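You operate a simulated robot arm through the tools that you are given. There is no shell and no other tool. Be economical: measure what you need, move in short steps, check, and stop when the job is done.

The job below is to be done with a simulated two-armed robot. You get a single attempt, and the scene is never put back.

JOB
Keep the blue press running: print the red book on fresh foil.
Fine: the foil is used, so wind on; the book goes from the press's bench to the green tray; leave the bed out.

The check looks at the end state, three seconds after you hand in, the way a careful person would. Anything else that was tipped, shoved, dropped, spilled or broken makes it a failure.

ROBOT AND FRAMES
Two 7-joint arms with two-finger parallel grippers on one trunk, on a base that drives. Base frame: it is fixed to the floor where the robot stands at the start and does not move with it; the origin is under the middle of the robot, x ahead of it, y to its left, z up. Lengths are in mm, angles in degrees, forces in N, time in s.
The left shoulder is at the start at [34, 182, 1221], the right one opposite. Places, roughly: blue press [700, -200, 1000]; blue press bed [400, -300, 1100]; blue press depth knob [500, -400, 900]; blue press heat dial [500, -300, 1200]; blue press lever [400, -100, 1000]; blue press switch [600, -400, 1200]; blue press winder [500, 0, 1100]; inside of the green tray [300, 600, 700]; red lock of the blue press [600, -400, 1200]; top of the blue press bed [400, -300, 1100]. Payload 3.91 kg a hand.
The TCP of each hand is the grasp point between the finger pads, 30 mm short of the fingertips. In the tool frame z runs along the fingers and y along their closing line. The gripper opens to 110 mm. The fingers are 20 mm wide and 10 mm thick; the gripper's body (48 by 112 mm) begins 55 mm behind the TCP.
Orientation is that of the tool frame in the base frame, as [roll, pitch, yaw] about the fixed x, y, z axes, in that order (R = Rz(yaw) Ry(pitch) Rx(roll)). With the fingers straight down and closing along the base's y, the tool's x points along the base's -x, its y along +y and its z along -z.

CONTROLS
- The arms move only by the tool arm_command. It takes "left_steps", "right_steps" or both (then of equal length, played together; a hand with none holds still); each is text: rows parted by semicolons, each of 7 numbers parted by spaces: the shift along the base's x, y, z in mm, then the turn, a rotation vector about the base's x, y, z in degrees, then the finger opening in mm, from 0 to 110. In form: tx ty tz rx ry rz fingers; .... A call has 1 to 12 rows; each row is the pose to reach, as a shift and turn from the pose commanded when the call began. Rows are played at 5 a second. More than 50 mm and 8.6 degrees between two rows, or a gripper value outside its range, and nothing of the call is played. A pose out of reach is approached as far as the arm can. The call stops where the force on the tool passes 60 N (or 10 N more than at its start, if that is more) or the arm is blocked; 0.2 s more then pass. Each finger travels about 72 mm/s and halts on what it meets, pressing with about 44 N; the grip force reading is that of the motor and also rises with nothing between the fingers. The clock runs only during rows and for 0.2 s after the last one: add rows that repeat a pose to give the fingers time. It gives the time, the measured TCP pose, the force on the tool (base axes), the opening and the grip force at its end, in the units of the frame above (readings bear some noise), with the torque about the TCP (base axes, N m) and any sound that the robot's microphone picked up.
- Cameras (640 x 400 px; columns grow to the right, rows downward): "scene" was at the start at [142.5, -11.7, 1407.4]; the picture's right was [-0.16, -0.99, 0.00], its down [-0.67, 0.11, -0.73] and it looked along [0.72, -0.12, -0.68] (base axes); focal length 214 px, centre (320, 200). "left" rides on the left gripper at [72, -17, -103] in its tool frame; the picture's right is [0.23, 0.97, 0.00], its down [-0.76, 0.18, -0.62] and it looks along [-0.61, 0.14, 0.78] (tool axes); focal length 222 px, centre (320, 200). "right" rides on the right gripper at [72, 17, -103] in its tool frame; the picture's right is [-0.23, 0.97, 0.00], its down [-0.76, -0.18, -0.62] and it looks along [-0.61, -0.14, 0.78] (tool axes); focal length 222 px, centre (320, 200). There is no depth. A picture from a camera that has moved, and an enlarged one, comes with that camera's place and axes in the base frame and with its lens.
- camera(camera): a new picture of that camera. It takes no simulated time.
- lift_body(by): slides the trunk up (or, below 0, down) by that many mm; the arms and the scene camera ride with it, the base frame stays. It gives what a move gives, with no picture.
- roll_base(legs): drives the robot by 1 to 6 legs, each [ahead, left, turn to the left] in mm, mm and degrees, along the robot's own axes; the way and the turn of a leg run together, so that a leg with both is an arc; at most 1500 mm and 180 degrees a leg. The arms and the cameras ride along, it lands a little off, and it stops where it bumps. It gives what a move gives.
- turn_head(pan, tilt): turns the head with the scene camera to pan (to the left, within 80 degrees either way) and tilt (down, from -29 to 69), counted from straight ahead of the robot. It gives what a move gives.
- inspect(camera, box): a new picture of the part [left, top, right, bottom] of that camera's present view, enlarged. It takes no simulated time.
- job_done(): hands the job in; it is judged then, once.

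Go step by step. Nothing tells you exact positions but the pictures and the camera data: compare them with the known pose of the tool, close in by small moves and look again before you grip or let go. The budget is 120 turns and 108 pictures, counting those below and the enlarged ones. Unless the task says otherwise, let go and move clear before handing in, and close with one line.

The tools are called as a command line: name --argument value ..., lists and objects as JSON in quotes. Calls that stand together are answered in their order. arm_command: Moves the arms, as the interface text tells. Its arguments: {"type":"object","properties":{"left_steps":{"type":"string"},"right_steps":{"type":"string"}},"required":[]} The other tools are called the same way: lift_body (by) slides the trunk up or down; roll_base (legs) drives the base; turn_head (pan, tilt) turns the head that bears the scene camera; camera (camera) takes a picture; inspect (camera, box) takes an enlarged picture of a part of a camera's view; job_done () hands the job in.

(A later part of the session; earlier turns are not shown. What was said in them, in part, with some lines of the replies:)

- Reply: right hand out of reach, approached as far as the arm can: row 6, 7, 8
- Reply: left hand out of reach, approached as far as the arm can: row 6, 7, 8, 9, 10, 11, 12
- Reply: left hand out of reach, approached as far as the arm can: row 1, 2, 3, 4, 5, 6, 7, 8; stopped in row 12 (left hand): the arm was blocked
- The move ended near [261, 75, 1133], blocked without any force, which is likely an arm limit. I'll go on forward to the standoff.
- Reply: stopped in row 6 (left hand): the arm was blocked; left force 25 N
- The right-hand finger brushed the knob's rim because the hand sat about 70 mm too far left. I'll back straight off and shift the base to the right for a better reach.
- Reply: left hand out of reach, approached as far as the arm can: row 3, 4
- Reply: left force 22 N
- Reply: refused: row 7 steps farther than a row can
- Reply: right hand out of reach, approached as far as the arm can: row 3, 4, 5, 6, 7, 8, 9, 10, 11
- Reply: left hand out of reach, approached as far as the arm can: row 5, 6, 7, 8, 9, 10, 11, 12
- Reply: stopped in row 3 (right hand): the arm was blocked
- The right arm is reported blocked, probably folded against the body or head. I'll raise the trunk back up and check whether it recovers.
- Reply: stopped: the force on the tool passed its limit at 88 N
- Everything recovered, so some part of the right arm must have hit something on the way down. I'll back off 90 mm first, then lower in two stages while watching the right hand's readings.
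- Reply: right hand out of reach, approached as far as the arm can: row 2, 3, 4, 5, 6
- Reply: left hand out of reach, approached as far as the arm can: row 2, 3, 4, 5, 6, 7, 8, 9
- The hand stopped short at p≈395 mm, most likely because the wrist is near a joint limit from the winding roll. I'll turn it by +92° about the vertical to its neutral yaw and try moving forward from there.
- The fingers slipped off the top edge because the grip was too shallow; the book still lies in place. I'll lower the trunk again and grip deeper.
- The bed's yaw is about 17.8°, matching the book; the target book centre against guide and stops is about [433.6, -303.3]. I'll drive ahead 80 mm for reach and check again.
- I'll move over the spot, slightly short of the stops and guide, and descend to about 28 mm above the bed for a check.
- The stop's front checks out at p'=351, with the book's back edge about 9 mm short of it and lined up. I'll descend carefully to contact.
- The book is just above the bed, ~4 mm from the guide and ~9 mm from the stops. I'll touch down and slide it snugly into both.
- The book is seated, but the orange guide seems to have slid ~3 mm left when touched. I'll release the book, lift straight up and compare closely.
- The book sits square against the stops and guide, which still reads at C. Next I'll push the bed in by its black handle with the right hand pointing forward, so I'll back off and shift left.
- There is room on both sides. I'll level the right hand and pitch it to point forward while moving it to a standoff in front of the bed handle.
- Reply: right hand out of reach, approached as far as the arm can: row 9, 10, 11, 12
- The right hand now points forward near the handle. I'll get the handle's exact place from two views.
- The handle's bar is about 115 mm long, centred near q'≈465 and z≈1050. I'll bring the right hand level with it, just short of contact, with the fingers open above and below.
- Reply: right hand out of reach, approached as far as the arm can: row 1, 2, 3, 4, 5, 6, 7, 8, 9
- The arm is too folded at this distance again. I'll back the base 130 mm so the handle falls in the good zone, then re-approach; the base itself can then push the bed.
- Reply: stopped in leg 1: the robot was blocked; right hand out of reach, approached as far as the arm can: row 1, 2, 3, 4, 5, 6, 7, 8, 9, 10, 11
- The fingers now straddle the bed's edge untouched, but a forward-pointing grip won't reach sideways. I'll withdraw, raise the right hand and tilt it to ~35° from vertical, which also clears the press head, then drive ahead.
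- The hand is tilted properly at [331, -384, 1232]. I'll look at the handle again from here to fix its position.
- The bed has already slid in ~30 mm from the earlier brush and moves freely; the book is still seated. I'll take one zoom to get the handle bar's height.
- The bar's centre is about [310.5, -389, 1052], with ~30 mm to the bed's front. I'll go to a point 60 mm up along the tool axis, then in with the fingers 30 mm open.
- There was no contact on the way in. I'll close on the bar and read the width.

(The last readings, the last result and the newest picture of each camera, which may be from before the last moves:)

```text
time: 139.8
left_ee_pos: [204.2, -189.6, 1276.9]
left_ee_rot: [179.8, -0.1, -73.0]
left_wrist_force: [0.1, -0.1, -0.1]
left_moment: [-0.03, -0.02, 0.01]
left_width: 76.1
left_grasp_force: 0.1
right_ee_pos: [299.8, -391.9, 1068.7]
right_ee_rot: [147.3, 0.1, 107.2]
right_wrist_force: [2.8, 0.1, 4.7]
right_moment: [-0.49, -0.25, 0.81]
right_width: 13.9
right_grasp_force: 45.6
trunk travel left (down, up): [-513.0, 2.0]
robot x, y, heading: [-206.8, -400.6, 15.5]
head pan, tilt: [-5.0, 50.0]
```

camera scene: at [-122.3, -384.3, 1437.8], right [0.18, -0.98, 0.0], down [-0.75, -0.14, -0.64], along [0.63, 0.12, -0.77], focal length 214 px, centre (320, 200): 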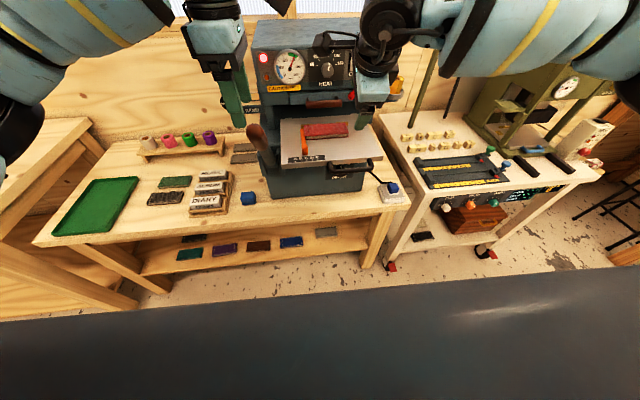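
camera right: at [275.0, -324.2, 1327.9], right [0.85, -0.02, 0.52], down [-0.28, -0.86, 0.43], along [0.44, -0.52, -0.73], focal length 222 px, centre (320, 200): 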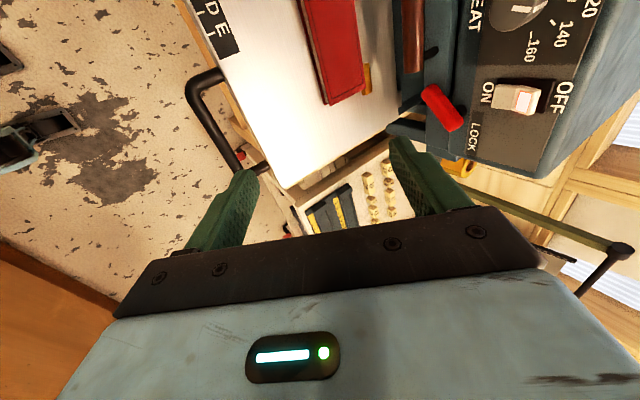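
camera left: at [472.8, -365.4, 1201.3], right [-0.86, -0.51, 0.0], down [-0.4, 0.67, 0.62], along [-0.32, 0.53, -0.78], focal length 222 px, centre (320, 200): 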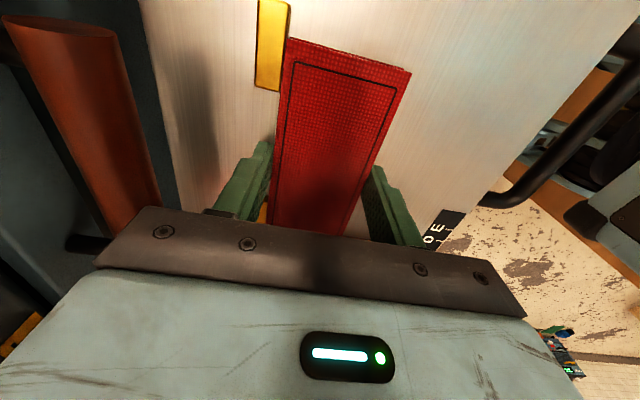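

The bar is gripped (13.9 mm). I'll push the bed in gently along its axis with the arm.

arm_command --right_steps "7 2.3 0 0 0 0 4; 19 6.1 0 0 0 0 4; 33 10.6 0 0 0 0 4; 47 15.1 0 0 0 0 4; 62 19.9 0 0 0 0 4; 76 24.4 0 0 0 0 4; 90 28.9 0 0 0 0 4; 103 33 0 0 0 0 4; 112 36 0 0 0 0 4; 118 37.9 0 0 0 0 4; 120 38.6 0 0 0 0 4; 120 38.6 0 0 0 0 4"

inspect --camera "scene" --box '[250, 70, 400, 190]'

```text
time: 142.4
left_ee_pos: [202.9, -189.8, 1278.7]
left_ee_rot: [179.9, 0.0, -72.9]
left_wrist_force: [0.2, -0.4, -0.4]
left_moment: [0.02, 0.0, 0.04]
left_width: 75.7
left_grasp_force: 0.0
right_ee_pos: [418.7, -354.8, 1068.8]
right_ee_rot: [147.3, 0.2, 107.3]
right_wrist_force: [-1.9, 1.8, 13.9]
right_moment: [-0.26, -0.17, 0.87]
right_width: 13.5
right_grasp_force: 44.9
trunk travel left (down, up): [-513.0, 2.0]
robot x, y, heading: [-207.6, -405.5, 15.4]
head pan, tilt: [-5.0, 50.0]
```

```text
3.33 times, centred on (325, 130) of scene
camera zoom: at [-124.8, -384.3, 1438.1], right [0.18, -0.98, 0.0], down [-0.75, -0.14, -0.64], along [0.63, 0.12, -0.77], focal length 715 px, centre (303, 433)
```

zoom: 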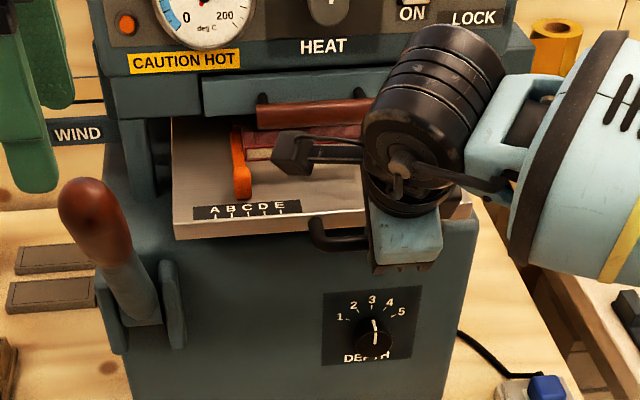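

The bed is 124 mm further in and moving easily. I'll continue pushing until it stops.

arm_command --right_steps "7 2.3 -1 0 0 0 4; 19 6.1 -1 0 0 0 4; 30 9.6 -1 0 0 0 4; 42 13.5 -1 0 0 0 4; 54 17.4 -1 0 0 0 4; 66 21.2 -1 0 0 0 4; 78 25 -1 0 0 0 4; 88 28.3 -1 0 0 0 4; 96 30.9 -1 0 0 0 4; 102 32.8 -1 0 0 0 4; 105 33.8 -1 0 0 0 4; 105 33.8 -1 0 0 0 4"

camera --camera "scene"

```text
time: 144.2
left_ee_pos: [195.5, -194.7, 1281.1]
left_ee_rot: [-179.7, 0.0, -73.2]
left_wrist_force: [-0.6, 0.3, -0.3]
left_moment: [0.04, 0.0, 0.0]
left_width: 76.1
left_grasp_force: 0.1
right_ee_pos: [491.5, -331.2, 1067.8]
right_ee_rot: [148.5, 0.3, 107.4]
right_wrist_force: [-44.4, -18.2, 19.7]
right_moment: [-0.99, -0.01, -0.1]
right_width: 13.9
right_grasp_force: 44.7
trunk travel left (down, up): [-513.0, 2.0]
robot x, y, heading: [-209.0, -399.7, 15.5]
head pan, tilt: [-5.0, 50.0]
stopped in row 9 (right hand): the force on the tool passed its limit at 78 N (the readings are from after the stop); the commanded pose is now the measured one
```

```text
17 pictures are left
camera scene: at [-133.9, -389.0, 1438.6], right [0.18, -0.98, 0.0], down [-0.75, -0.14, -0.65], along [0.64, 0.12, -0.76], focal length 214 px, centre (320, 200)
```

scene: 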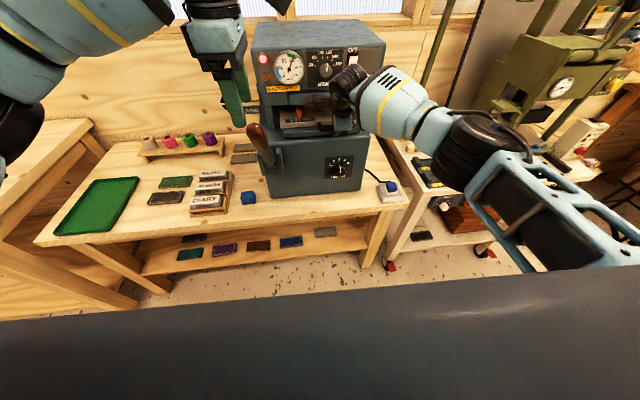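

The bed met something firm after ~228 mm total. I'll zoom in to confirm that it is the end stop and not my hand on the press head.

inspect --camera "scene" --box '[235, 50, 415, 200]'

inspect --camera "right" --box '[100, 0, 560, 288]'

```text
2.67 times, centred on (325, 125) of scene
camera zoom: at [-133.9, -389.0, 1438.6], right [0.18, -0.98, 0.0], down [-0.75, -0.14, -0.65], along [0.64, 0.12, -0.76], focal length 572 px, centre (307, 400)
```

zoom: 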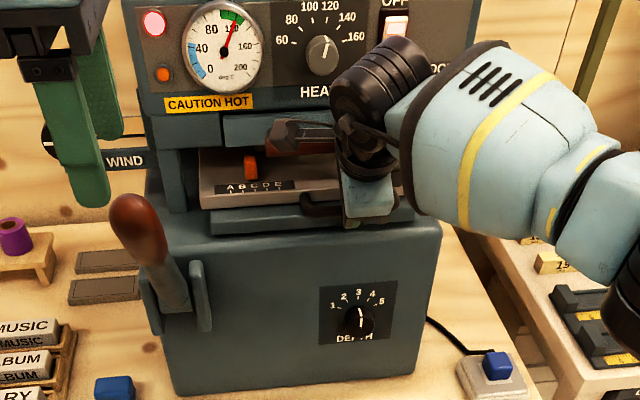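

```text
1.39 times, centred on (330, 144) of right
camera zoom: at [431.2, -273.0, 1164.6], right [0.86, 0.03, 0.51], down [-0.23, -0.87, 0.44], along [0.46, -0.5, -0.74], focal length 308 px, centre (306, 278)
```

zoom: 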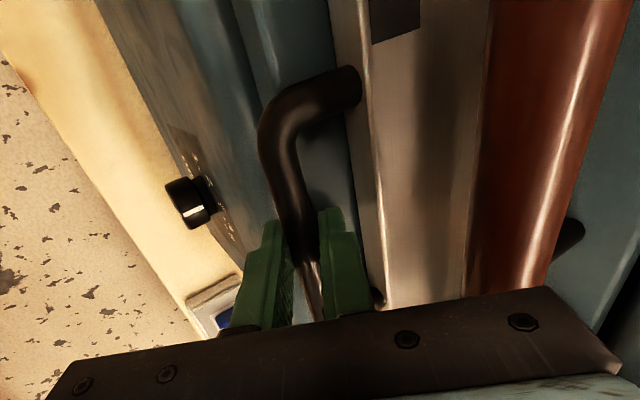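

The torque shows the force acts at the bar itself, so the bed is on its end stop, fully in. I'll release the handle and withdraw the right hand along its tool axis, while turning the left hand to neutral yaw for the lever.

arm_command --right_steps "-2 -0.6 0 0 0 0 8; -2 -0.6 0 0 0 0 28; -2 -0.6 0 0 0 0 28; -10 -3 14 0 0 0 28; -25 -8 39 0 0 0 28; -42 -13 66 0 0 0 28; -65 -20 85 0 0 0 28; -100 -31 95 0 0 0 28; -135 -45 100 0 0 0 28; -165 -55 100 0 0 0 28; -180 -60 100 0 0 0 28; -180 -60 100 0 0 0 28" --left_steps "0 0 0 0 0 -8.2 90; 0 0 0 0 0 -16.4 90; 0 0 0 0 0 -24.6 90; 0 0 0 0 0 -32.8 90; 0 0 0 0 0 -41 90; 0 0 0 0 0 -49.2 90; 0 0 0 0 0 -57.4 90; 0 0 0 0 0 -65.6 90; 0 0 0 0 0 -73.8 90; 0 0 0 0 0 -82 90; 0 0 0 0 0 -89 90; 0 0 0 0 0 -89 90"

roll_base --legs '[[-130, 0, 0]]'

```text
time: 146.8
left_ee_pos: [203.3, -191.3, 1278.3]
left_ee_rot: [179.9, -0.1, -162.0]
left_wrist_force: [-0.3, -0.3, 0.9]
left_moment: [0.0, 0.02, -0.01]
left_width: 89.9
left_grasp_force: 0.0
right_ee_pos: [323.1, -386.3, 1161.7]
right_ee_rot: [148.6, 0.3, 107.2]
right_wrist_force: [-0.1, -0.2, -1.0]
right_moment: [0.01, -0.03, 0.0]
right_width: 28.1
right_grasp_force: 0.0
trunk travel left (down, up): [-513.0, 2.0]
robot x, y, heading: [-207.9, -407.0, 15.4]
head pan, tilt: [-5.0, 50.0]
```

```text
time: 148.1
left_ee_pos: [79.5, -224.2, 1276.0]
left_ee_rot: [179.8, -0.2, -162.0]
left_wrist_force: [1.3, -0.1, -1.1]
left_moment: [0.03, 0.0, -0.01]
left_width: 90.1
left_grasp_force: 0.1
right_ee_pos: [195.8, -421.1, 1160.1]
right_ee_rot: [148.7, 0.1, 107.2]
right_wrist_force: [-0.4, 0.4, -0.1]
right_moment: [0.0, 0.0, -0.01]
right_width: 28.3
right_grasp_force: 0.1
trunk travel left (down, up): [-513.0, 2.0]
robot x, y, heading: [-334.4, -439.5, 15.6]
head pan, tilt: [-5.0, 50.0]
```

The left hand is at neutral yaw. I'll pitch it 45° forward-down and bring it above and behind the lever's knob.

arm_command --left_steps "20 7 -5 2.3 -7.1 0 90; 40 14 -10 4.6 -14.3 0 90; 60 21 -20 7 -21.4 0 90; 85 30 -30 9.3 -28.5 0 90; 110 38 -45 11.6 -35.7 0 90; 130 45 -55 13.9 -42.8 0 90; 147 52 -66 13.9 -42.8 0 90; 147 52 -66 13.9 -42.8 0 90"

camera --camera "left"

camera --camera "scene"

```text
time: 149.9
left_ee_pos: [225.1, -176.1, 1212.9]
left_ee_rot: [180.0, 44.9, -161.8]
left_wrist_force: [-0.3, 0.1, 1.2]
left_moment: [-0.01, -0.01, -0.05]
left_width: 89.9
left_grasp_force: 0.1
right_ee_pos: [195.2, -420.7, 1160.7]
right_ee_rot: [148.6, 0.1, 107.3]
right_wrist_force: [0.3, -0.2, -1.1]
right_moment: [-0.03, -0.01, 0.0]
right_width: 28.0
right_grasp_force: 0.2
trunk travel left (down, up): [-513.0, 2.0]
robot x, y, heading: [-335.8, -440.2, 15.6]
head pan, tilt: [-5.0, 50.0]
```

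```text
14 pictures are left
camera left: at [112.3, -229.5, 1234.2], right [-0.46, 0.88, -0.16], down [0.04, 0.2, 0.98], along [0.89, 0.44, -0.13], focal length 222 px, centre (320, 200)
```

left: 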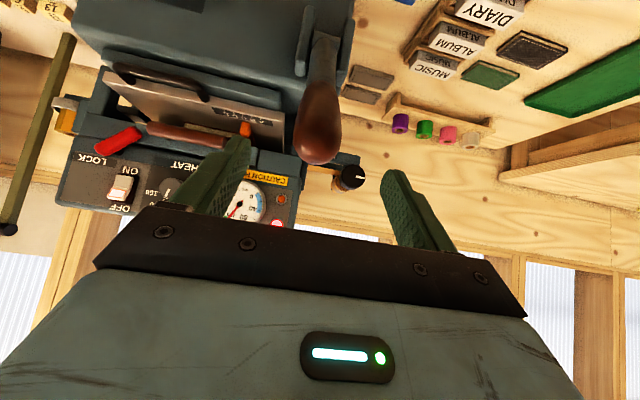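

```text
13 pictures are left
camera scene: at [-250.4, -420.1, 1437.9], right [0.18, -0.98, 0.0], down [-0.75, -0.14, -0.64], along [0.63, 0.12, -0.77], focal length 214 px, centre (320, 200)
```

scene: 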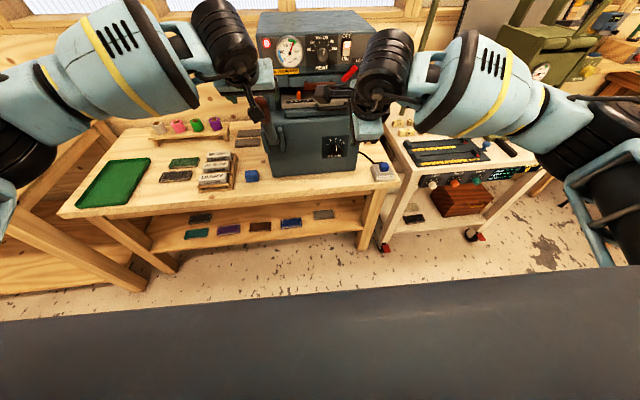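

The knob lies centred between the fingers along the approach direction, at about [281, -158, 1138]. I'll advance around it and close.

arm_command --left_steps "12 4 -17 0 0 0 90; 25 8 -35 0 0 0 90; 38 12 -52 0 0 0 90; 50 16 -69 0 0 0 90; 50 16 -69 0 0 0 90; 50 16 -69 0 0 0 60; 50 16 -69 0 0 0 30; 50 16 -69 0 0 0 25; 50 16 -69 0 0 0 25"

camera --camera "left"

```text
time: 151.9
left_ee_pos: [276.2, -160.8, 1143.0]
left_ee_rot: [179.9, 44.8, -162.0]
left_wrist_force: [2.8, -5.1, -1.0]
left_moment: [-0.11, -0.16, -0.32]
left_width: 40.3
left_grasp_force: 45.0
right_ee_pos: [196.1, -421.4, 1160.6]
right_ee_rot: [148.5, 0.2, 107.2]
right_wrist_force: [0.3, -0.1, -0.3]
right_moment: [-0.03, 0.03, 0.04]
right_width: 28.1
right_grasp_force: 0.1
trunk travel left (down, up): [-513.0, 2.0]
robot x, y, heading: [-335.3, -440.3, 15.9]
head pan, tilt: [-5.0, 50.0]
```

```text
12 pictures are left
camera left: at [162.6, -214.8, 1164.9], right [-0.45, 0.88, -0.16], down [0.04, 0.2, 0.98], along [0.89, 0.44, -0.13], focal length 222 px, centre (320, 200)
```

left: 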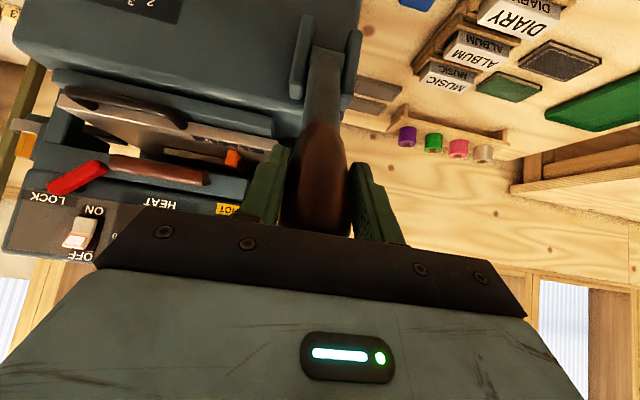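

The knob is gripped (40 mm). I'll start pulling the lever down along its estimated arc and watch the forces.

arm_command --left_steps "-8 -2.6 -7.4 0 0 0 25; -16.1 -5.2 -14.8 0 0 0 25; -23.5 -7.6 -23 0 0 0 25; -30.6 -9.8 -31.3 0 0 0 25; -37 -12 -40 0 0 0 25; -43.2 -13.9 -49.3 0 0 0 25; -43.2 -13.9 -49.3 0 0 0 25"

```text
time: 153.5
left_ee_pos: [230.5, -175.2, 1094.5]
left_ee_rot: [-180.0, 45.0, -162.0]
left_wrist_force: [1.0, -12.1, 15.9]
left_moment: [0.29, -1.49, -0.43]
left_width: 40.3
left_grasp_force: 44.5
right_ee_pos: [193.9, -423.5, 1161.9]
right_ee_rot: [148.6, 0.1, 107.3]
right_wrist_force: [-0.4, -0.4, 0.2]
right_moment: [-0.01, -0.03, 0.0]
right_width: 28.1
right_grasp_force: 0.0
trunk travel left (down, up): [-513.0, 2.0]
robot x, y, heading: [-335.6, -436.1, 15.9]
head pan, tilt: [-5.0, 50.0]
```

The lever follows with little force. I'll continue down the arc.

arm_command --left_steps "-5.7 -1.8 -9.6 0 0 0 25; -10.9 -3.5 -19.2 0 0 0 25; -15.6 -5 -29.4 0 0 0 25; -19.8 -6.4 -39.6 0 0 0 25; -23.4 -7.6 -50.2 0 0 0 25; -26.7 -8.6 -60.8 0 0 0 25; -29.2 -9.4 -71.7 0 0 0 25; -31.3 -10.1 -82.7 0 0 0 25; -31.3 -10.1 -82.7 0 0 0 25"

```text
time: 155.5
left_ee_pos: [198.6, -185.7, 1010.4]
left_ee_rot: [179.9, 44.8, -162.2]
left_wrist_force: [-2.6, -20.8, 10.4]
left_moment: [0.17, -0.49, -0.26]
left_width: 40.4
left_grasp_force: 45.4
right_ee_pos: [193.9, -424.3, 1161.7]
right_ee_rot: [148.6, 0.1, 107.3]
right_wrist_force: [-0.7, 0.5, 0.2]
right_moment: [0.02, 0.0, 0.01]
right_width: 27.8
right_grasp_force: 0.1
trunk travel left (down, up): [-513.0, 2.0]
robot x, y, heading: [-335.9, -441.8, 15.8]
head pan, tilt: [-5.0, 50.0]
```

Some sideways force is building, so I'll bias slightly to the right and keep going until the lever meets its end.

arm_command --left_steps "-0.5 -2 -11 0 0 0 25; -1.4 -4.6 -22.2 0 0 0 25; -1.5 -4.7 -33.4 0 0 0 25; -1.5 -4.7 -44.6 0 0 0 25; -0.6 -4.4 -55.8 0 0 0 25; 0.4 -4.1 -66.9 0 0 0 25; 2.4 -3.5 -78 0 0 0 25; 4.5 -2.8 -88.9 0 0 0 25; 7.6 -1.8 -99.6 0 0 0 25; 10.9 -0.7 -110.2 0 0 0 25; 10.9 -0.7 -110.2 0 0 0 25"

camera --camera "scene"

```text
time: 157.2
left_ee_pos: [202.3, -184.9, 943.3]
left_ee_rot: [-179.5, 46.0, -161.2]
left_wrist_force: [-30.6, 1.4, 35.2]
left_moment: [-0.16, 0.93, -0.23]
left_width: 39.5
left_grasp_force: 45.3
right_ee_pos: [188.7, -421.2, 1163.0]
right_ee_rot: [148.4, 0.2, 107.3]
right_wrist_force: [-0.4, -0.2, 0.3]
right_moment: [-0.04, 0.0, 0.01]
right_width: 27.8
right_grasp_force: 0.0
trunk travel left (down, up): [-513.0, 2.0]
robot x, y, heading: [-334.1, -439.9, 15.5]
head pan, tilt: [-5.0, 50.0]
stopped in row 8 (left hand): the force on the tool passed its limit at 68 N (the readings are from after the stop); the commanded pose is now the measured one
```

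```text
11 pictures are left
camera scene: at [-257.8, -420.8, 1438.2], right [0.19, -0.98, 0.0], down [-0.75, -0.14, -0.65], along [0.64, 0.12, -0.76], focal length 214 px, centre (320, 200)
```

scene: 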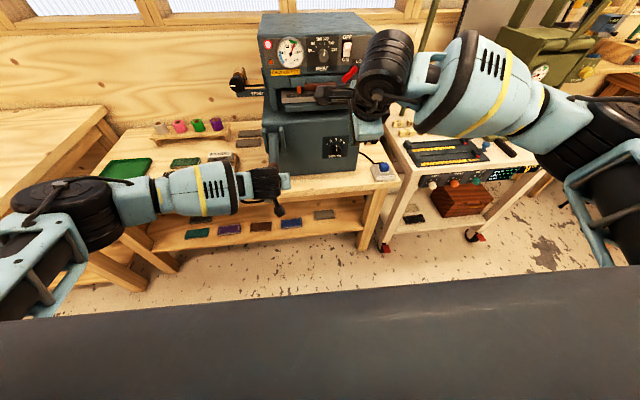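

The lever stopped about 60° down. I'll relax backward a little and press down gently to see whether this is the true end stop.

arm_command --left_steps "-4 -1 -3 0 0 0 25; -4 -1 -8 0 0 0 25; -4 -1 -13 0 0 0 25; -4 -1 -13 0 0 0 25; -4 -1 -13 0 0 0 25"

```text
time: 157.9
left_ee_pos: [201.4, -184.1, 943.8]
left_ee_rot: [-179.0, 46.8, -160.8]
left_wrist_force: [-28.4, 0.5, 37.5]
left_moment: [-0.16, 1.38, 0.0]
left_width: 39.5
left_grasp_force: 45.6
right_ee_pos: [188.8, -419.7, 1161.2]
right_ee_rot: [148.5, 0.3, 107.3]
right_wrist_force: [0.1, -0.8, -0.1]
right_moment: [0.0, 0.0, 0.0]
right_width: 27.8
right_grasp_force: 0.1
trunk travel left (down, up): [-513.0, 2.0]
robot x, y, heading: [-337.0, -438.9, 15.7]
head pan, tilt: [-5.0, 50.0]
stopped in row 3 (left hand): the force on the tool passed its limit at 63 N (the readings are from after the stop); the commanded pose is now the measured one
```

The vertical motion is firmly blocked, with some radial push too. I'll relieve it by moving back 8 mm and press once more.

arm_command --left_steps "-5 -1.6 2 0 0 0 25; -9 -2.9 0 0 0 0 25; -9 -2.9 -5 0 0 0 25; -9 -2.9 -10 0 0 0 25; -9 -2.9 -15 0 0 0 25; -9 -2.9 -15 0 0 0 25"

camera --camera "left"

```text
time: 159.0
left_ee_pos: [201.3, -184.5, 943.8]
left_ee_rot: [-178.3, 48.1, -160.1]
left_wrist_force: [-15.5, 4.4, 30.7]
left_moment: [-0.62, 1.48, -0.41]
left_width: 39.7
left_grasp_force: 44.8
right_ee_pos: [191.3, -419.9, 1159.7]
right_ee_rot: [148.6, 0.4, 107.3]
right_wrist_force: [-1.1, -0.3, 0.0]
right_moment: [-0.01, -0.01, 0.01]
right_width: 28.1
right_grasp_force: 0.2
trunk travel left (down, up): [-513.0, 2.0]
robot x, y, heading: [-338.4, -438.3, 15.6]
head pan, tilt: [-5.0, 50.0]
stopped in row 5 (left hand): the force on the tool passed its limit at 62 N (the readings are from after the stop); the commanded pose is now the measured one
```

```text
10 pictures are left
camera left: at [88.5, -240.5, 958.5], right [-0.46, 0.87, -0.19], down [-0.02, 0.2, 0.98], along [0.89, 0.45, -0.07], focal length 222 px, centre (320, 200)
```

left: 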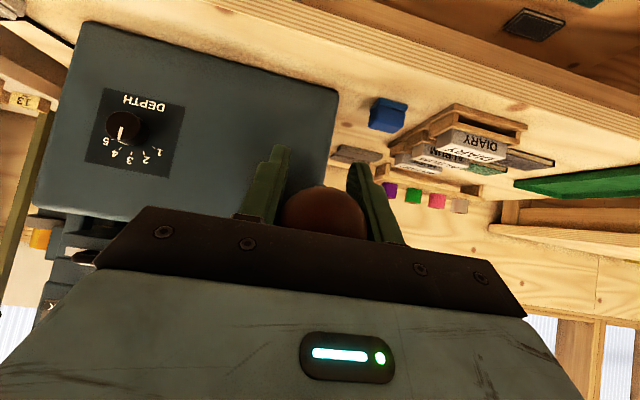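

The lever is firmly on its stop at z≈944. I'll dwell about 2 s, then bring the lever back up along the same arc.

arm_command --left_steps "0 0 0 0 0 0 25; 0 0 0 0 0 0 25; 0 0 0 0 0 0 25; 0 0 0 0 0 0 25; 0 0 0 0 0 0 25; 0 0 0 0 0 0 25; 0 0 0 0 0 0 25; 0 0 0 0 0 0 25; -2 -0.6 14 0 0 0 25; -3.8 -1.2 31 0 0 0 25; -3 -1 46 0 0 0 25; -2 -0.6 61 0 0 0 25"

arm_command --left_steps "2.5 0.8 15 0 0 0 25; 5.9 1.9 29.5 0 0 0 25; 10.5 3.4 44 0 0 0 25; 15.7 5 57.6 0 0 0 25; 22 7 71 0 0 0 25; 29.1 9.3 84 0 0 0 25; 37 12 97 0 0 0 25; 45.8 14.7 108.4 0 0 0 25; 55.5 18 119.5 0 0 0 25; 65.8 21.1 130 0 0 0 25; 76.7 24.6 139.6 0 0 0 25; 76.7 24.6 139.6 0 0 0 25"

```text
time: 161.6
left_ee_pos: [202.7, -184.9, 998.3]
left_ee_rot: [-178.7, 47.5, -160.3]
left_wrist_force: [9.9, 5.0, -0.8]
left_moment: [-0.6, 1.05, -0.17]
left_width: 39.5
left_grasp_force: 45.4
right_ee_pos: [197.2, -419.9, 1160.4]
right_ee_rot: [148.6, 0.1, 107.3]
right_wrist_force: [-0.4, -0.3, 0.0]
right_moment: [-0.01, 0.04, -0.01]
right_width: 27.8
right_grasp_force: 0.0
trunk travel left (down, up): [-513.0, 2.0]
robot x, y, heading: [-334.4, -438.4, 15.4]
head pan, tilt: [-5.0, 50.0]
```

```text
time: 164.1
left_ee_pos: [265.1, -165.0, 1119.7]
left_ee_rot: [-179.7, 44.9, -161.1]
left_wrist_force: [-42.3, -6.8, -20.6]
left_moment: [0.03, 1.22, 0.55]
left_width: 0.0
left_grasp_force: 31.7
right_ee_pos: [190.7, -419.6, 1163.0]
right_ee_rot: [148.5, 0.4, 107.4]
right_wrist_force: [-0.5, 0.7, 0.4]
right_moment: [0.0, 0.02, 0.0]
right_width: 28.0
right_grasp_force: 0.2
trunk travel left (down, up): [-513.0, 2.0]
robot x, y, heading: [-335.6, -440.3, 16.1]
head pan, tilt: [-5.0, 50.0]
stopped in row 12 (left hand): the force on the tool passed its limit at 66 N (the readings are from after the stop); the commanded pose is now the measured one
```

The fingers slid off the knob near the top and closed, and they now press the lever against its upper stop. I'll back straight off and look.

arm_command --left_steps "-10 -3 0 0 0 0 5; -40 -12 0 0 0 0 5; -75 -23 10 0 0 0 5; -100 -31 40 0 0 0 5; -100 -31 60 0 0 0 5; -100 -31 60 0 0 0 5"

inspect --camera "scene" --box '[190, 40, 420, 200]'

```text
time: 165.5
left_ee_pos: [174.0, -195.0, 1187.8]
left_ee_rot: [-179.4, 46.0, -160.8]
left_wrist_force: [-0.3, 0.5, -0.5]
left_moment: [-0.03, -0.03, 0.04]
left_width: 4.8
left_grasp_force: 0.0
right_ee_pos: [193.4, -420.1, 1161.1]
right_ee_rot: [148.7, 0.2, 107.3]
right_wrist_force: [-0.3, 0.7, 0.0]
right_moment: [-0.02, -0.04, -0.01]
right_width: 28.2
right_grasp_force: 0.1
trunk travel left (down, up): [-513.0, 2.0]
robot x, y, heading: [-337.4, -437.0, 15.7]
head pan, tilt: [-5.0, 50.0]
```

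```text
2.50 times, centred on (305, 120) of scene
camera zoom: at [-250.7, -419.6, 1437.8], right [0.19, -0.98, 0.0], down [-0.75, -0.14, -0.64], along [0.63, 0.12, -0.77], focal length 536 px, centre (358, 400)
```

zoom: 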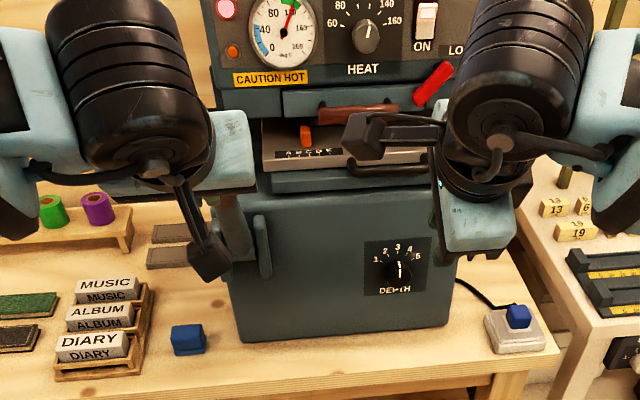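

The lever looks upright again. I'll raise the left hand and point it down, then drive ahead to where the right hand can take the bed handle.

arm_command --left_steps "0 0 25 -2.3 7.1 0 60; 0 0 50 -4.6 14.3 0 60; 0 0 75 -7 21.4 0 60; -20 -6 95 -9.3 28.5 0 60; -40 -12 105 -11.6 35.7 0 60; -60 -18 110 -13.9 42.8 0 60; -60 -18 110 -13.9 42.8 0 60"

roll_base --legs '[[130, 0, 0]]'

```text
time: 167.1
left_ee_pos: [112.9, -212.2, 1298.0]
left_ee_rot: [179.9, 1.0, -161.3]
left_wrist_force: [-0.3, 0.0, 0.1]
left_moment: [0.0, 0.01, -0.02]
left_width: 60.1
left_grasp_force: 0.0
right_ee_pos: [195.3, -420.7, 1161.4]
right_ee_rot: [148.6, 0.2, 107.3]
right_wrist_force: [0.0, 0.0, 0.3]
right_moment: [0.02, 0.0, 0.01]
right_width: 28.4
right_grasp_force: 0.0
trunk travel left (down, up): [-513.0, 2.0]
robot x, y, heading: [-336.8, -437.8, 15.9]
head pan, tilt: [-5.0, 50.0]
```

```text
time: 168.4
left_ee_pos: [237.4, -177.4, 1298.1]
left_ee_rot: [179.9, 1.1, -161.2]
left_wrist_force: [-0.3, 0.6, 0.2]
left_moment: [-0.02, 0.02, -0.01]
left_width: 60.0
left_grasp_force: 0.1
right_ee_pos: [319.5, -385.6, 1162.2]
right_ee_rot: [148.6, 0.2, 107.4]
right_wrist_force: [0.4, 0.2, -0.6]
right_moment: [0.0, 0.01, -0.01]
right_width: 28.6
right_grasp_force: 0.0
trunk travel left (down, up): [-513.0, 2.0]
robot x, y, heading: [-211.6, -402.9, 15.8]
head pan, tilt: [-5.0, 50.0]
```

Now the right hand retraces its path to the handle and closes, while the left hand turns its closing line back along the press axis.

arm_command --right_steps "35 11 0 0 0 0 28; 72 23 0 0 0 0 28; 107 34 -9 0 0 0 28; 130 41 -28 0 0 0 28; 147 46 -55 0 0 0 28; 162 51 -80 0 0 0 28; 172 54.4 -94.4 0 0 0 28; 172 54.4 -94.4 0 0 0 28; 172 54.4 -94.4 0 0 0 15; 172 54.4 -94.4 0 0 0 4; 172 54.4 -94.4 0 0 0 4; 172 54.4 -94.4 0 0 0 4" --left_steps "0 0 0 0 0 8 78; 0 0 0 0 0 16 78; 0 0 0 0 0 24 78; 0 0 0 0 0 32 78; 0 0 0 0 0 40 78; 0 0 0 0 0 48 78; 0 0 0 0 0 56 78; 0 0 0 0 0 64 78; 0 0 0 0 0 72 78; 0 0 0 0 0 80 78; 0 0 0 0 0 88.3 78; 0 0 0 0 0 88.3 78"

```text
time: 171.0
left_ee_pos: [239.9, -178.9, 1297.3]
left_ee_rot: [179.9, 1.1, -72.7]
left_wrist_force: [0.6, 0.0, -0.4]
left_moment: [0.0, 0.02, -0.01]
left_width: 78.1
left_grasp_force: 0.0
right_ee_pos: [490.2, -329.7, 1068.4]
right_ee_rot: [148.4, 0.2, 107.5]
right_wrist_force: [3.5, -0.7, 8.3]
right_moment: [-0.09, -0.63, 0.58]
right_width: 13.8
right_grasp_force: 44.5
trunk travel left (down, up): [-513.0, 2.0]
robot x, y, heading: [-212.5, -405.4, 16.0]
head pan, tilt: [-5.0, 50.0]
```

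The bar is gripped again. I'll pull the bed out smoothly.

arm_command --right_steps "-5 -1.6 0 0 0 0 4; -14 -4.5 0 0 0 0 4; -26 -8.4 0 0 0 0 4; -38 -12.2 0 0 0 0 4; -50 -16 0 0 0 0 4; -62 -20 0 0 0 0 4; -74 -23.8 0 0 0 0 4; -86 -27.6 0 0 0 0 4; -98 -31.5 0 0 0 0 4; -110 -35.4 0 0 0 0 4; -118 -38 0 0 0 0 4; -120 -38.6 0 0 0 0 4"

arm_command --right_steps "-5 -1.6 0 0 0 0 4; -14 -4.5 0 0 0 0 4; -26 -8.4 0 0 0 0 4; -38 -12.2 0 0 0 0 4; -50 -16 0 0 0 0 4; -62 -20 0 0 0 0 4; -72 -23.1 0 0 0 0 4; -81 -26 0 0 0 0 4; -88 -28.3 0 0 0 0 4; -94 -30.2 0 0 0 0 4; -97 -31.2 0 0 0 0 4; -97 -31.2 0 0 0 0 4"

inspect --camera "scene" --box '[220, 70, 420, 220]'

```text
time: 173.6
left_ee_pos: [237.9, -176.9, 1298.6]
left_ee_rot: [180.0, 0.9, -72.9]
left_wrist_force: [0.0, -0.1, 0.4]
left_moment: [0.01, 0.0, -0.01]
left_width: 78.2
left_grasp_force: 0.1
right_ee_pos: [371.7, -367.6, 1068.3]
right_ee_rot: [148.5, 0.2, 107.5]
right_wrist_force: [2.2, -1.5, 18.8]
right_moment: [-0.27, -0.26, 0.76]
right_width: 13.6
right_grasp_force: 45.1
trunk travel left (down, up): [-513.0, 2.0]
robot x, y, heading: [-211.5, -405.5, 15.6]
head pan, tilt: [-5.0, 50.0]
```

```text
time: 176.2
left_ee_pos: [242.7, -175.3, 1295.9]
left_ee_rot: [179.7, 1.0, -72.8]
left_wrist_force: [-0.1, -0.1, 1.0]
left_moment: [0.01, -0.01, 0.02]
left_width: 78.1
left_grasp_force: 0.0
right_ee_pos: [280.8, -397.9, 1068.9]
right_ee_rot: [148.2, 0.1, 107.2]
right_wrist_force: [33.0, 11.8, 14.9]
right_moment: [0.26, -0.39, 1.01]
right_width: 13.4
right_grasp_force: 44.9
trunk travel left (down, up): [-513.0, 2.0]
robot x, y, heading: [-211.9, -402.5, 15.8]
head pan, tilt: [-5.0, 50.0]
```

```text
2.67 times, centred on (320, 145) of scene
camera zoom: at [-121.3, -382.5, 1437.6], right [0.19, -0.98, 0.0], down [-0.75, -0.14, -0.64], along [0.63, 0.12, -0.77], focal length 572 px, centre (320, 347)
```

zoom: 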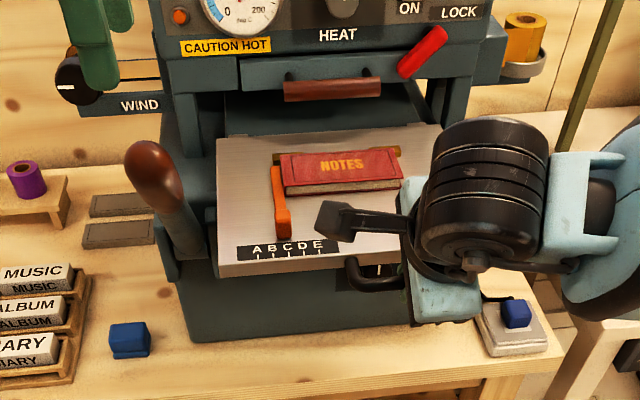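

"NOTES" is printed in gold on the red book, the bed is fully out and the lever is up. I'll release the handle and withdraw the right hand, then drive so the left hand is over the book.

arm_command --right_steps "3 1 0 0 0 0 8; 3 1 0 0 0 0 28; 3 1 0 0 0 0 28; -6 -2 15 0 0 0 28; -20 -7 40 0 0 0 28; -38 -12 70 0 0 0 28; -60 -25 100 0 0 0 28; -80 -45 130 0 0 0 28; -90 -70 160 0 0 0 28; -95 -95 180 0 0 0 28; -95 -95 180 0 0 0 28"

roll_base --legs '[[0, -174, 0], [145, 0, 0]]'

inspect --camera "left" --box '[100, 0, 500, 250]'

```text
time: 178.6
left_ee_pos: [240.4, -177.2, 1297.6]
left_ee_rot: [179.9, 1.0, -72.9]
left_wrist_force: [0.2, 0.2, -0.1]
left_moment: [0.0, 0.0, 0.02]
left_width: 78.0
left_grasp_force: 0.2
right_ee_pos: [180.1, -495.4, 1244.8]
right_ee_rot: [148.6, 0.4, 107.4]
right_wrist_force: [0.1, 0.2, -0.6]
right_moment: [-0.03, 0.0, 0.05]
right_width: 28.1
right_grasp_force: 0.1
trunk travel left (down, up): [-513.0, 2.0]
robot x, y, heading: [-208.3, -402.8, 15.8]
head pan, tilt: [-5.0, 50.0]
```

```text
time: 181.7
left_ee_pos: [427.1, -309.2, 1299.3]
left_ee_rot: [179.9, 1.0, -73.0]
left_wrist_force: [-0.1, -0.4, 0.4]
left_moment: [-0.04, -0.01, 0.02]
left_width: 77.9
left_grasp_force: 0.1
right_ee_pos: [367.5, -627.8, 1245.1]
right_ee_rot: [148.5, 0.2, 107.4]
right_wrist_force: [-1.0, -0.6, 0.0]
right_moment: [0.0, 0.01, -0.04]
right_width: 28.3
right_grasp_force: 0.1
trunk travel left (down, up): [-513.0, 2.0]
robot x, y, heading: [-21.9, -534.3, 15.7]
head pan, tilt: [-5.0, 50.0]
```

```text
1.60 times, centred on (300, 125) of left
camera zoom: at [464.5, -374.6, 1401.3], right [-0.86, -0.5, 0.0], down [-0.39, 0.67, 0.64], along [-0.32, 0.55, -0.77], focal length 355 px, centre (352, 320)
```

zoom: 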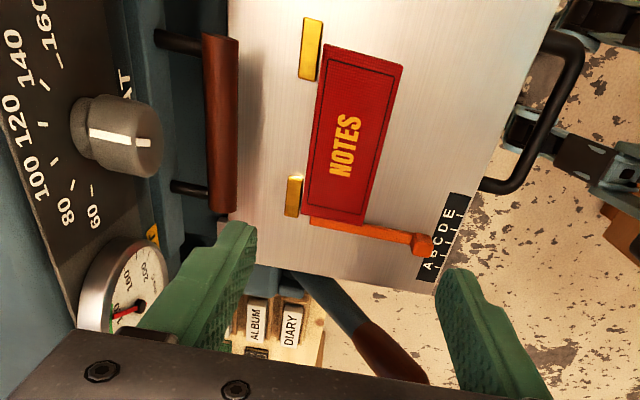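

The printed book's centre is at about [429.5, -305.5], nearly under the hand. I'll descend, grip it and lift it.

arm_command --left_steps "2.4 3.7 -45 0 0 0 78; 2.4 3.7 -90 0 0 0 78; 2.4 3.7 -135 0 0 0 78; 2.4 3.7 -170 0 0 0 78; 2.4 3.7 -190 0 0 0 78; 2.4 3.7 -201 0 0 0 78; 2.4 3.7 -202 0 0 0 78; 2.4 3.7 -202 0 0 0 40; 2.4 3.7 -202 0 0 0 20; 2.4 3.7 -202 0 0 0 20; 2.4 3.7 -202 0 0 0 20"

arm_command --left_steps "0 0 12 0 0 0 20; 0 0 35 0 0 0 20; 0 0 70 0 0 0 20; 0 0 110 0 0 0 20; -15 -4 150 0 0 0 20; -40 -11 170 0 0 0 20; -80 -22 175 0 0 0 20; -80 -22 175 0 0 0 20"

camera --camera "scene"

```text
time: 184.1
left_ee_pos: [431.8, -306.1, 1096.6]
left_ee_rot: [-180.0, 1.0, -73.0]
left_wrist_force: [1.0, -0.5, 1.5]
left_moment: [-0.04, -0.12, 0.05]
left_width: 58.8
left_grasp_force: 43.3
right_ee_pos: [369.0, -627.4, 1244.7]
right_ee_rot: [148.6, 0.2, 107.4]
right_wrist_force: [0.5, 0.1, -0.6]
right_moment: [-0.03, 0.02, -0.03]
right_width: 28.1
right_grasp_force: 0.0
trunk travel left (down, up): [-513.0, 2.0]
robot x, y, heading: [-24.1, -531.6, 15.7]
head pan, tilt: [-5.0, 50.0]
```

```text
time: 185.9
left_ee_pos: [349.1, -326.4, 1271.5]
left_ee_rot: [179.9, 1.2, -72.9]
left_wrist_force: [-0.5, 0.7, -1.9]
left_moment: [0.0, 0.01, -0.01]
left_width: 59.0
left_grasp_force: 44.4
right_ee_pos: [369.5, -626.3, 1244.6]
right_ee_rot: [148.7, 0.2, 107.4]
right_wrist_force: [1.1, 0.0, 0.5]
right_moment: [-0.02, 0.02, 0.0]
right_width: 28.4
right_grasp_force: 0.1
trunk travel left (down, up): [-513.0, 2.0]
robot x, y, heading: [-18.3, -534.6, 15.7]
head pan, tilt: [-5.0, 50.0]
```

```text
6 pictures are left
camera scene: at [63.5, -516.1, 1437.8], right [0.19, -0.98, 0.0], down [-0.75, -0.14, -0.64], along [0.63, 0.12, -0.77], focal length 214 px, centre (320, 200)
```

scene: 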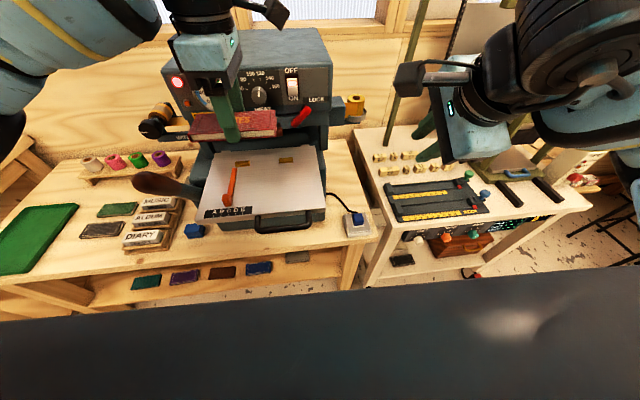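

The book is lifted cleanly and the bed remains out. I'll raise the right hand a little, then drive left along the bench to the green tray.

arm_command --right_steps "0 0 15 0 0 0 28; 0 -10 30 0 0 0 28; 0 -20 40 0 0 0 28; 0 -20 40 0 0 0 28"

roll_base --legs '[[-80, 0, 0], [0, 833, 0], [65, 0, 0]]'

turn_head --pan 15 --tilt 50

camera --camera "scene"

```text
time: 186.9
left_ee_pos: [349.9, -326.7, 1272.0]
left_ee_rot: [179.9, 1.0, -73.0]
left_wrist_force: [0.1, -1.5, -0.8]
left_moment: [0.01, -0.02, -0.01]
left_width: 59.0
left_grasp_force: 44.3
right_ee_pos: [368.0, -647.3, 1285.6]
right_ee_rot: [148.6, 0.2, 107.3]
right_wrist_force: [-0.1, -0.5, 0.0]
right_moment: [0.0, 0.01, -0.02]
right_width: 28.2
right_grasp_force: 0.0
trunk travel left (down, up): [-513.0, 2.0]
robot x, y, heading: [-20.0, -535.2, 15.7]
head pan, tilt: [-5.0, 50.0]
```

```text
time: 195.8
left_ee_pos: [107.2, 462.3, 1272.8]
left_ee_rot: [-180.0, 1.0, -72.9]
left_wrist_force: [-0.3, 0.2, -1.0]
left_moment: [0.02, 0.0, 0.01]
left_width: 58.8
left_grasp_force: 43.6
right_ee_pos: [126.7, 143.7, 1286.3]
right_ee_rot: [148.5, 0.2, 107.5]
right_wrist_force: [0.1, 0.3, 0.5]
right_moment: [-0.02, 0.02, 0.03]
right_width: 28.1
right_grasp_force: 0.0
trunk travel left (down, up): [-513.0, 2.0]
robot x, y, heading: [-265.9, 255.6, 15.6]
head pan, tilt: [-5.0, 50.0]
```

```text
time: 196.6
left_ee_pos: [107.4, 463.3, 1271.4]
left_ee_rot: [180.0, 0.9, -72.8]
left_wrist_force: [-0.2, -0.4, -0.5]
left_moment: [-0.04, 0.0, -0.01]
left_width: 59.0
left_grasp_force: 43.7
right_ee_pos: [127.8, 142.7, 1284.9]
right_ee_rot: [148.6, 0.2, 107.5]
right_wrist_force: [-0.1, 0.6, -0.7]
right_moment: [-0.03, -0.05, 0.03]
right_width: 27.9
right_grasp_force: 0.1
trunk travel left (down, up): [-513.0, 2.0]
robot x, y, heading: [-263.6, 252.4, 15.6]
head pan, tilt: [15.0, 50.0]
```

```text
5 pictures are left
camera scene: at [-187.4, 298.4, 1437.9], right [0.51, -0.86, 0.0], down [-0.66, -0.39, -0.64], along [0.55, 0.33, -0.77], focal length 214 px, centre (320, 200)
```

scene: 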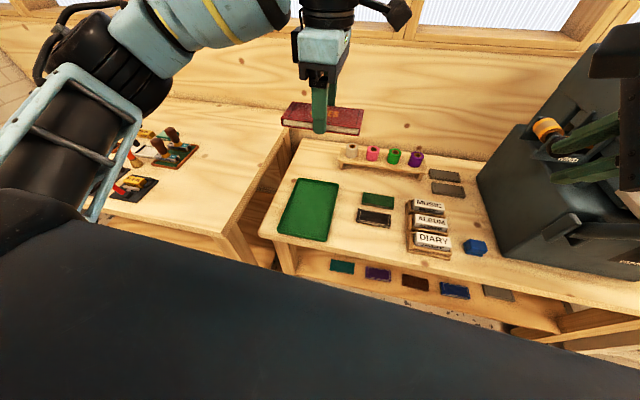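

The tray spans about [90..428, 472..757] with its centre near [260, 612]. I'll lower the trunk now that the area under both hands is clear.

lift_body --by -270

arm_command --left_steps "28 29 0 0 0 0 20; 56 58 0 0 0 0 20; 84 87 0 0 0 0 20; 112 116 0 0 0 0 20; 138 144 0 0 0 0 20; 138 144 -40 0 0 0 20; 138 144 -80 0 0 0 20; 138 144 -80 0 0 0 20"

```text
time: 199.4
left_ee_pos: [107.7, 461.6, 1003.2]
left_ee_rot: [179.9, 1.0, -72.9]
left_wrist_force: [-0.1, 0.1, -0.3]
left_moment: [-0.02, -0.01, -0.01]
left_width: 58.9
left_grasp_force: 43.7
right_ee_pos: [135.1, 146.6, 1007.9]
right_ee_rot: [150.6, 0.3, 107.5]
right_wrist_force: [-0.4, -0.8, 0.9]
right_moment: [-0.01, 0.03, -0.01]
right_width: 28.4
right_grasp_force: 0.1
trunk travel left (down, up): [-243.0, 272.0]
robot x, y, heading: [-259.5, 254.0, 15.9]
head pan, tilt: [15.0, 50.0]
```

```text
time: 201.2
left_ee_pos: [245.5, 607.8, 923.4]
left_ee_rot: [180.0, 1.0, -72.9]
left_wrist_force: [0.9, 0.2, -0.5]
left_moment: [0.02, 0.01, -0.02]
left_width: 59.3
left_grasp_force: 43.8
right_ee_pos: [135.9, 145.1, 1008.4]
right_ee_rot: [150.6, 0.2, 107.5]
right_wrist_force: [0.2, 0.1, -0.5]
right_moment: [0.03, -0.02, 0.0]
right_width: 28.2
right_grasp_force: 0.2
trunk travel left (down, up): [-243.0, 272.0]
robot x, y, heading: [-266.3, 254.1, 15.9]
head pan, tilt: [15.0, 50.0]
```

The hand is at [245, 608, 923] over the tray. I'll check with one picture before lowering the book into it.

camera --camera "scene"

```text
4 pictures are left
camera scene: at [-42.5, 339.5, 1142.9], right [0.51, -0.86, 0.0], down [-0.66, -0.39, -0.64], along [0.55, 0.33, -0.77], focal length 214 px, centre (320, 200)
```

scene: 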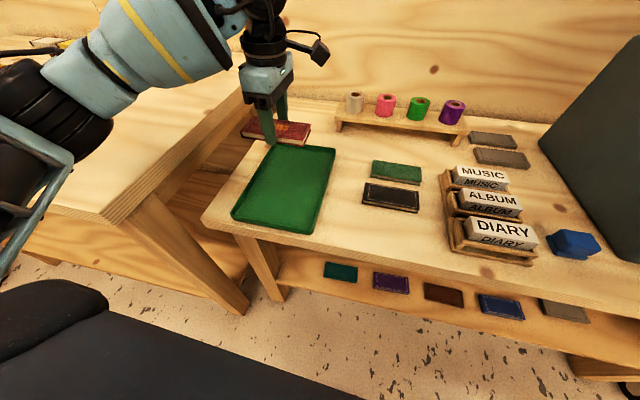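

The tray centre recomputes to [255, 614], so the book is well inside. I'll lower it until it touches, then release and lift.

arm_command --left_steps "1 3 -40 0 0 0 20; 1 3 -80 0 0 0 20; 1 3 -115 0 0 0 20; 1 3 -132 0 0 0 20; 1 3 -140 0 0 0 20; 1 3 -144 0 0 0 20; 1 3 -146 0 0 0 20; 1 3 -146 0 0 0 20"

```text
time: 203.2
left_ee_pos: [256.9, 612.3, 802.2]
left_ee_rot: [-176.8, 1.1, -72.7]
left_wrist_force: [0.0, 0.0, -1.1]
left_moment: [0.03, 0.01, 0.0]
left_width: 59.2
left_grasp_force: 44.6
right_ee_pos: [136.6, 143.1, 1004.2]
right_ee_rot: [150.6, 0.0, 107.6]
right_wrist_force: [-0.4, 0.2, -0.2]
right_moment: [0.02, 0.01, 0.02]
right_width: 28.1
right_grasp_force: 0.0
trunk travel left (down, up): [-243.0, 272.0]
robot x, y, heading: [-264.6, 253.3, 15.5]
head pan, tilt: [15.0, 50.0]
stopped in row 8 (left hand): the arm was blocked; the commanded pose is now the measured one
```

The arm itself got blocked at z≈802, likely because the forearm is against the neighbouring bench's edge. I'll rise at once, lift the trunk 100 mm so the forearm stays higher, and try again.

arm_command --left_steps "-3 0 20 -1 0 0 20; -6 0 45 -3 0.9 0 20; -10 0 70 -3 0.9 0 20; -10 0 70 -3 0.9 0 20"

lift_body --by 100

arm_command --left_steps "0 0 -40 0 0 0 20; 0 0 -80 0 0 0 20; 0 0 -120 0 0 0 20; 0 0 -150 0 0 0 20; 0 0 -165 0 0 0 20; 0 0 -165 0 0 0 20"

```text
time: 204.2
left_ee_pos: [245.3, 615.6, 868.5]
left_ee_rot: [-179.2, -1.7, -72.6]
left_wrist_force: [0.1, 0.3, 0.0]
left_moment: [0.01, 0.02, -0.02]
left_width: 58.8
left_grasp_force: 43.9
right_ee_pos: [135.9, 146.6, 1007.7]
right_ee_rot: [150.6, 0.3, 107.4]
right_wrist_force: [0.5, 0.0, -0.4]
right_moment: [0.02, 0.04, 0.01]
right_width: 28.1
right_grasp_force: 0.0
trunk travel left (down, up): [-243.0, 272.0]
robot x, y, heading: [-267.4, 254.3, 15.7]
head pan, tilt: [15.0, 50.0]
```

```text
time: 205.5
left_ee_pos: [245.6, 615.6, 967.1]
left_ee_rot: [-179.3, -1.6, -72.6]
left_wrist_force: [-0.3, -0.6, -1.0]
left_moment: [0.03, 0.01, -0.01]
left_width: 58.8
left_grasp_force: 44.0
right_ee_pos: [136.5, 146.3, 1106.5]
right_ee_rot: [150.7, 0.2, 107.6]
right_wrist_force: [-0.2, -0.2, 0.1]
right_moment: [0.01, 0.0, 0.03]
right_width: 28.3
right_grasp_force: 0.0
trunk travel left (down, up): [-343.0, 172.0]
robot x, y, heading: [-262.9, 256.1, 15.8]
head pan, tilt: [15.0, 50.0]
```

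```text
time: 206.9
left_ee_pos: [246.5, 614.6, 802.8]
left_ee_rot: [-179.1, -1.6, -72.6]
left_wrist_force: [-0.6, 0.3, -1.3]
left_moment: [0.01, 0.02, 0.0]
left_width: 58.9
left_grasp_force: 44.2
right_ee_pos: [136.5, 145.1, 1106.9]
right_ee_rot: [150.6, 0.2, 107.5]
right_wrist_force: [-0.3, 0.3, 0.4]
right_moment: [0.0, 0.0, 0.01]
right_width: 28.0
right_grasp_force: 0.1
trunk travel left (down, up): [-343.0, 172.0]
robot x, y, heading: [-265.8, 255.4, 15.7]
head pan, tilt: [15.0, 50.0]
```

That works, with no block at z 803. I'll lower the rest in small steps to touch.

arm_command --left_steps "0 0 -8 0 0 0 20; 0 0 -15 0 0 0 20; 0 0 -20 0 0 0 20; 0 0 -24 0 0 0 20; 0 0 -26 0 0 0 20; 0 0 -26 0 0 0 20"

inspect --camera "scene" --box '[180, 60, 400, 220]'

```text
time: 208.3
left_ee_pos: [246.9, 614.8, 777.9]
left_ee_rot: [-179.0, -1.5, -72.7]
left_wrist_force: [-0.4, -0.8, 14.8]
left_moment: [0.85, 0.78, 0.04]
left_width: 59.0
left_grasp_force: 43.9
right_ee_pos: [135.0, 145.1, 1108.6]
right_ee_rot: [150.6, 0.0, 107.5]
right_wrist_force: [0.0, 0.6, 0.7]
right_moment: [0.03, 0.0, 0.0]
right_width: 28.1
right_grasp_force: 0.1
trunk travel left (down, up): [-343.0, 172.0]
robot x, y, heading: [-264.0, 256.5, 15.6]
head pan, tilt: [15.0, 50.0]
```

```text
2.50 times, centred on (290, 140) of scene
camera zoom: at [-69.5, 331.8, 1244.2], right [0.51, -0.86, 0.0], down [-0.66, -0.39, -0.64], along [0.55, 0.33, -0.77], focal length 536 px, centre (395, 350)
```

zoom: 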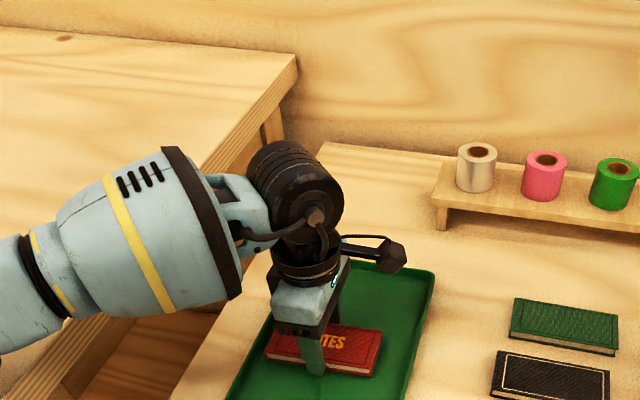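

The book has touched down inside the tray (15 N contact). I'll open the fingers and lift straight up.

arm_command --left_steps "0 0 1 0 0 0 65; 0 0 1 0 0 0 76; 0 0 1 0 0 0 76; 0 0 20 0 0 0 76; 0 0 55 0 0 0 76; 0 0 100 0 0 0 76; 0 0 140 0 0 0 76; 0 0 180 0 0 0 76; 0 0 180 0 0 0 76"

lift_body --by 150

turn_head --pan -5 --tilt 40

camera --camera "scene"

```text
time: 210.3
left_ee_pos: [245.8, 616.1, 956.8]
left_ee_rot: [-179.2, -1.6, -72.6]
left_wrist_force: [0.0, -0.3, -0.1]
left_moment: [0.03, -0.01, -0.04]
left_width: 75.8
left_grasp_force: 0.1
right_ee_pos: [135.5, 146.0, 1107.4]
right_ee_rot: [150.7, 0.3, 107.5]
right_wrist_force: [0.3, 0.3, -0.1]
right_moment: [0.01, 0.0, -0.02]
right_width: 28.1
right_grasp_force: 0.0
trunk travel left (down, up): [-343.0, 172.0]
robot x, y, heading: [-264.8, 257.0, 15.6]
head pan, tilt: [15.0, 50.0]
```

```text
time: 212.1
left_ee_pos: [246.6, 615.2, 1105.7]
left_ee_rot: [-179.4, -1.6, -72.6]
left_wrist_force: [1.6, -0.2, -0.2]
left_moment: [-0.01, 0.04, 0.0]
left_width: 76.3
left_grasp_force: 0.1
right_ee_pos: [136.1, 146.1, 1256.9]
right_ee_rot: [150.8, 0.1, 107.6]
right_wrist_force: [0.3, -0.3, 0.1]
right_moment: [-0.03, 0.0, -0.01]
right_width: 28.0
right_grasp_force: 0.1
trunk travel left (down, up): [-493.0, 22.0]
robot x, y, heading: [-260.3, 255.3, 15.5]
head pan, tilt: [15.0, 50.0]
```

```text
time: 212.9
left_ee_pos: [245.5, 614.7, 1107.3]
left_ee_rot: [-179.2, -1.6, -72.6]
left_wrist_force: [0.8, 0.0, 0.5]
left_moment: [-0.02, 0.0, 0.01]
left_width: 76.0
left_grasp_force: 0.1
right_ee_pos: [136.0, 145.6, 1257.2]
right_ee_rot: [150.6, 0.2, 107.6]
right_wrist_force: [0.3, -1.0, 0.2]
right_moment: [-0.05, 0.05, 0.01]
right_width: 28.1
right_grasp_force: 0.2
trunk travel left (down, up): [-493.0, 22.0]
robot x, y, heading: [-260.6, 254.4, 15.9]
head pan, tilt: [-5.0, 40.0]
```

```text
2 pictures are left
camera scene: at [-141.5, 283.7, 1432.0], right [0.19, -0.98, 0.0], down [-0.63, -0.12, -0.77], along [0.75, 0.14, -0.64], focal length 214 px, centre (320, 200)
```

scene: 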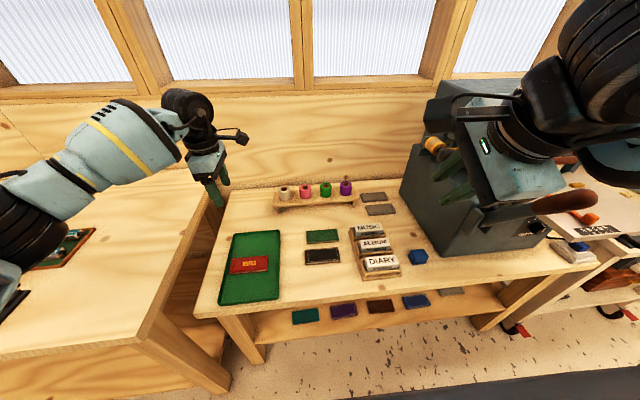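

The printed book lies flat in the green tray and both hands are clear. I'll zoom in once on the lever to confirm it is back up.

inspect --camera "scene" --box '[400, 130, 640, 280]'

```text
2.67 times, centred on (520, 205) of scene
camera zoom: at [-141.5, 283.7, 1432.0], right [0.19, -0.98, 0.0], down [-0.63, -0.12, -0.77], along [0.75, 0.14, -0.64], focal length 572 px, centre (-213, 187)
```

zoom: 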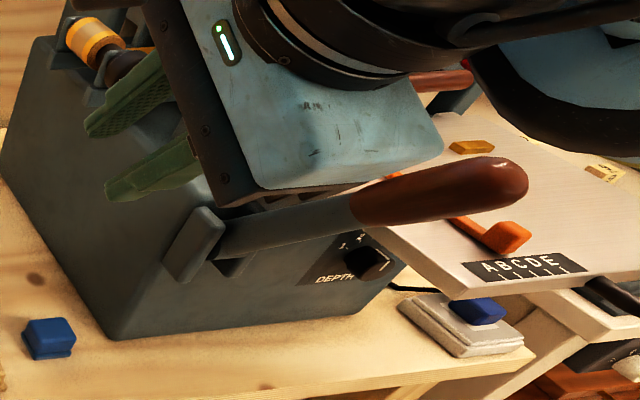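

The lever knob computes to [288, -157, 1143], the same as at the start, so it is back up. The bed is out, the foil is wound on and the book is printed and in the tray, so I'm handing in.

job_done

```text
The job is handed in.
```

I wound the foil on to a fresh stretch and printed the red book ("NOTES" in gold); it now lies in the green tray, with the bed out and the lever back up. The orange guide on the bed slid about 3 mm when I seated the book; it still reads about C, and I left it there.
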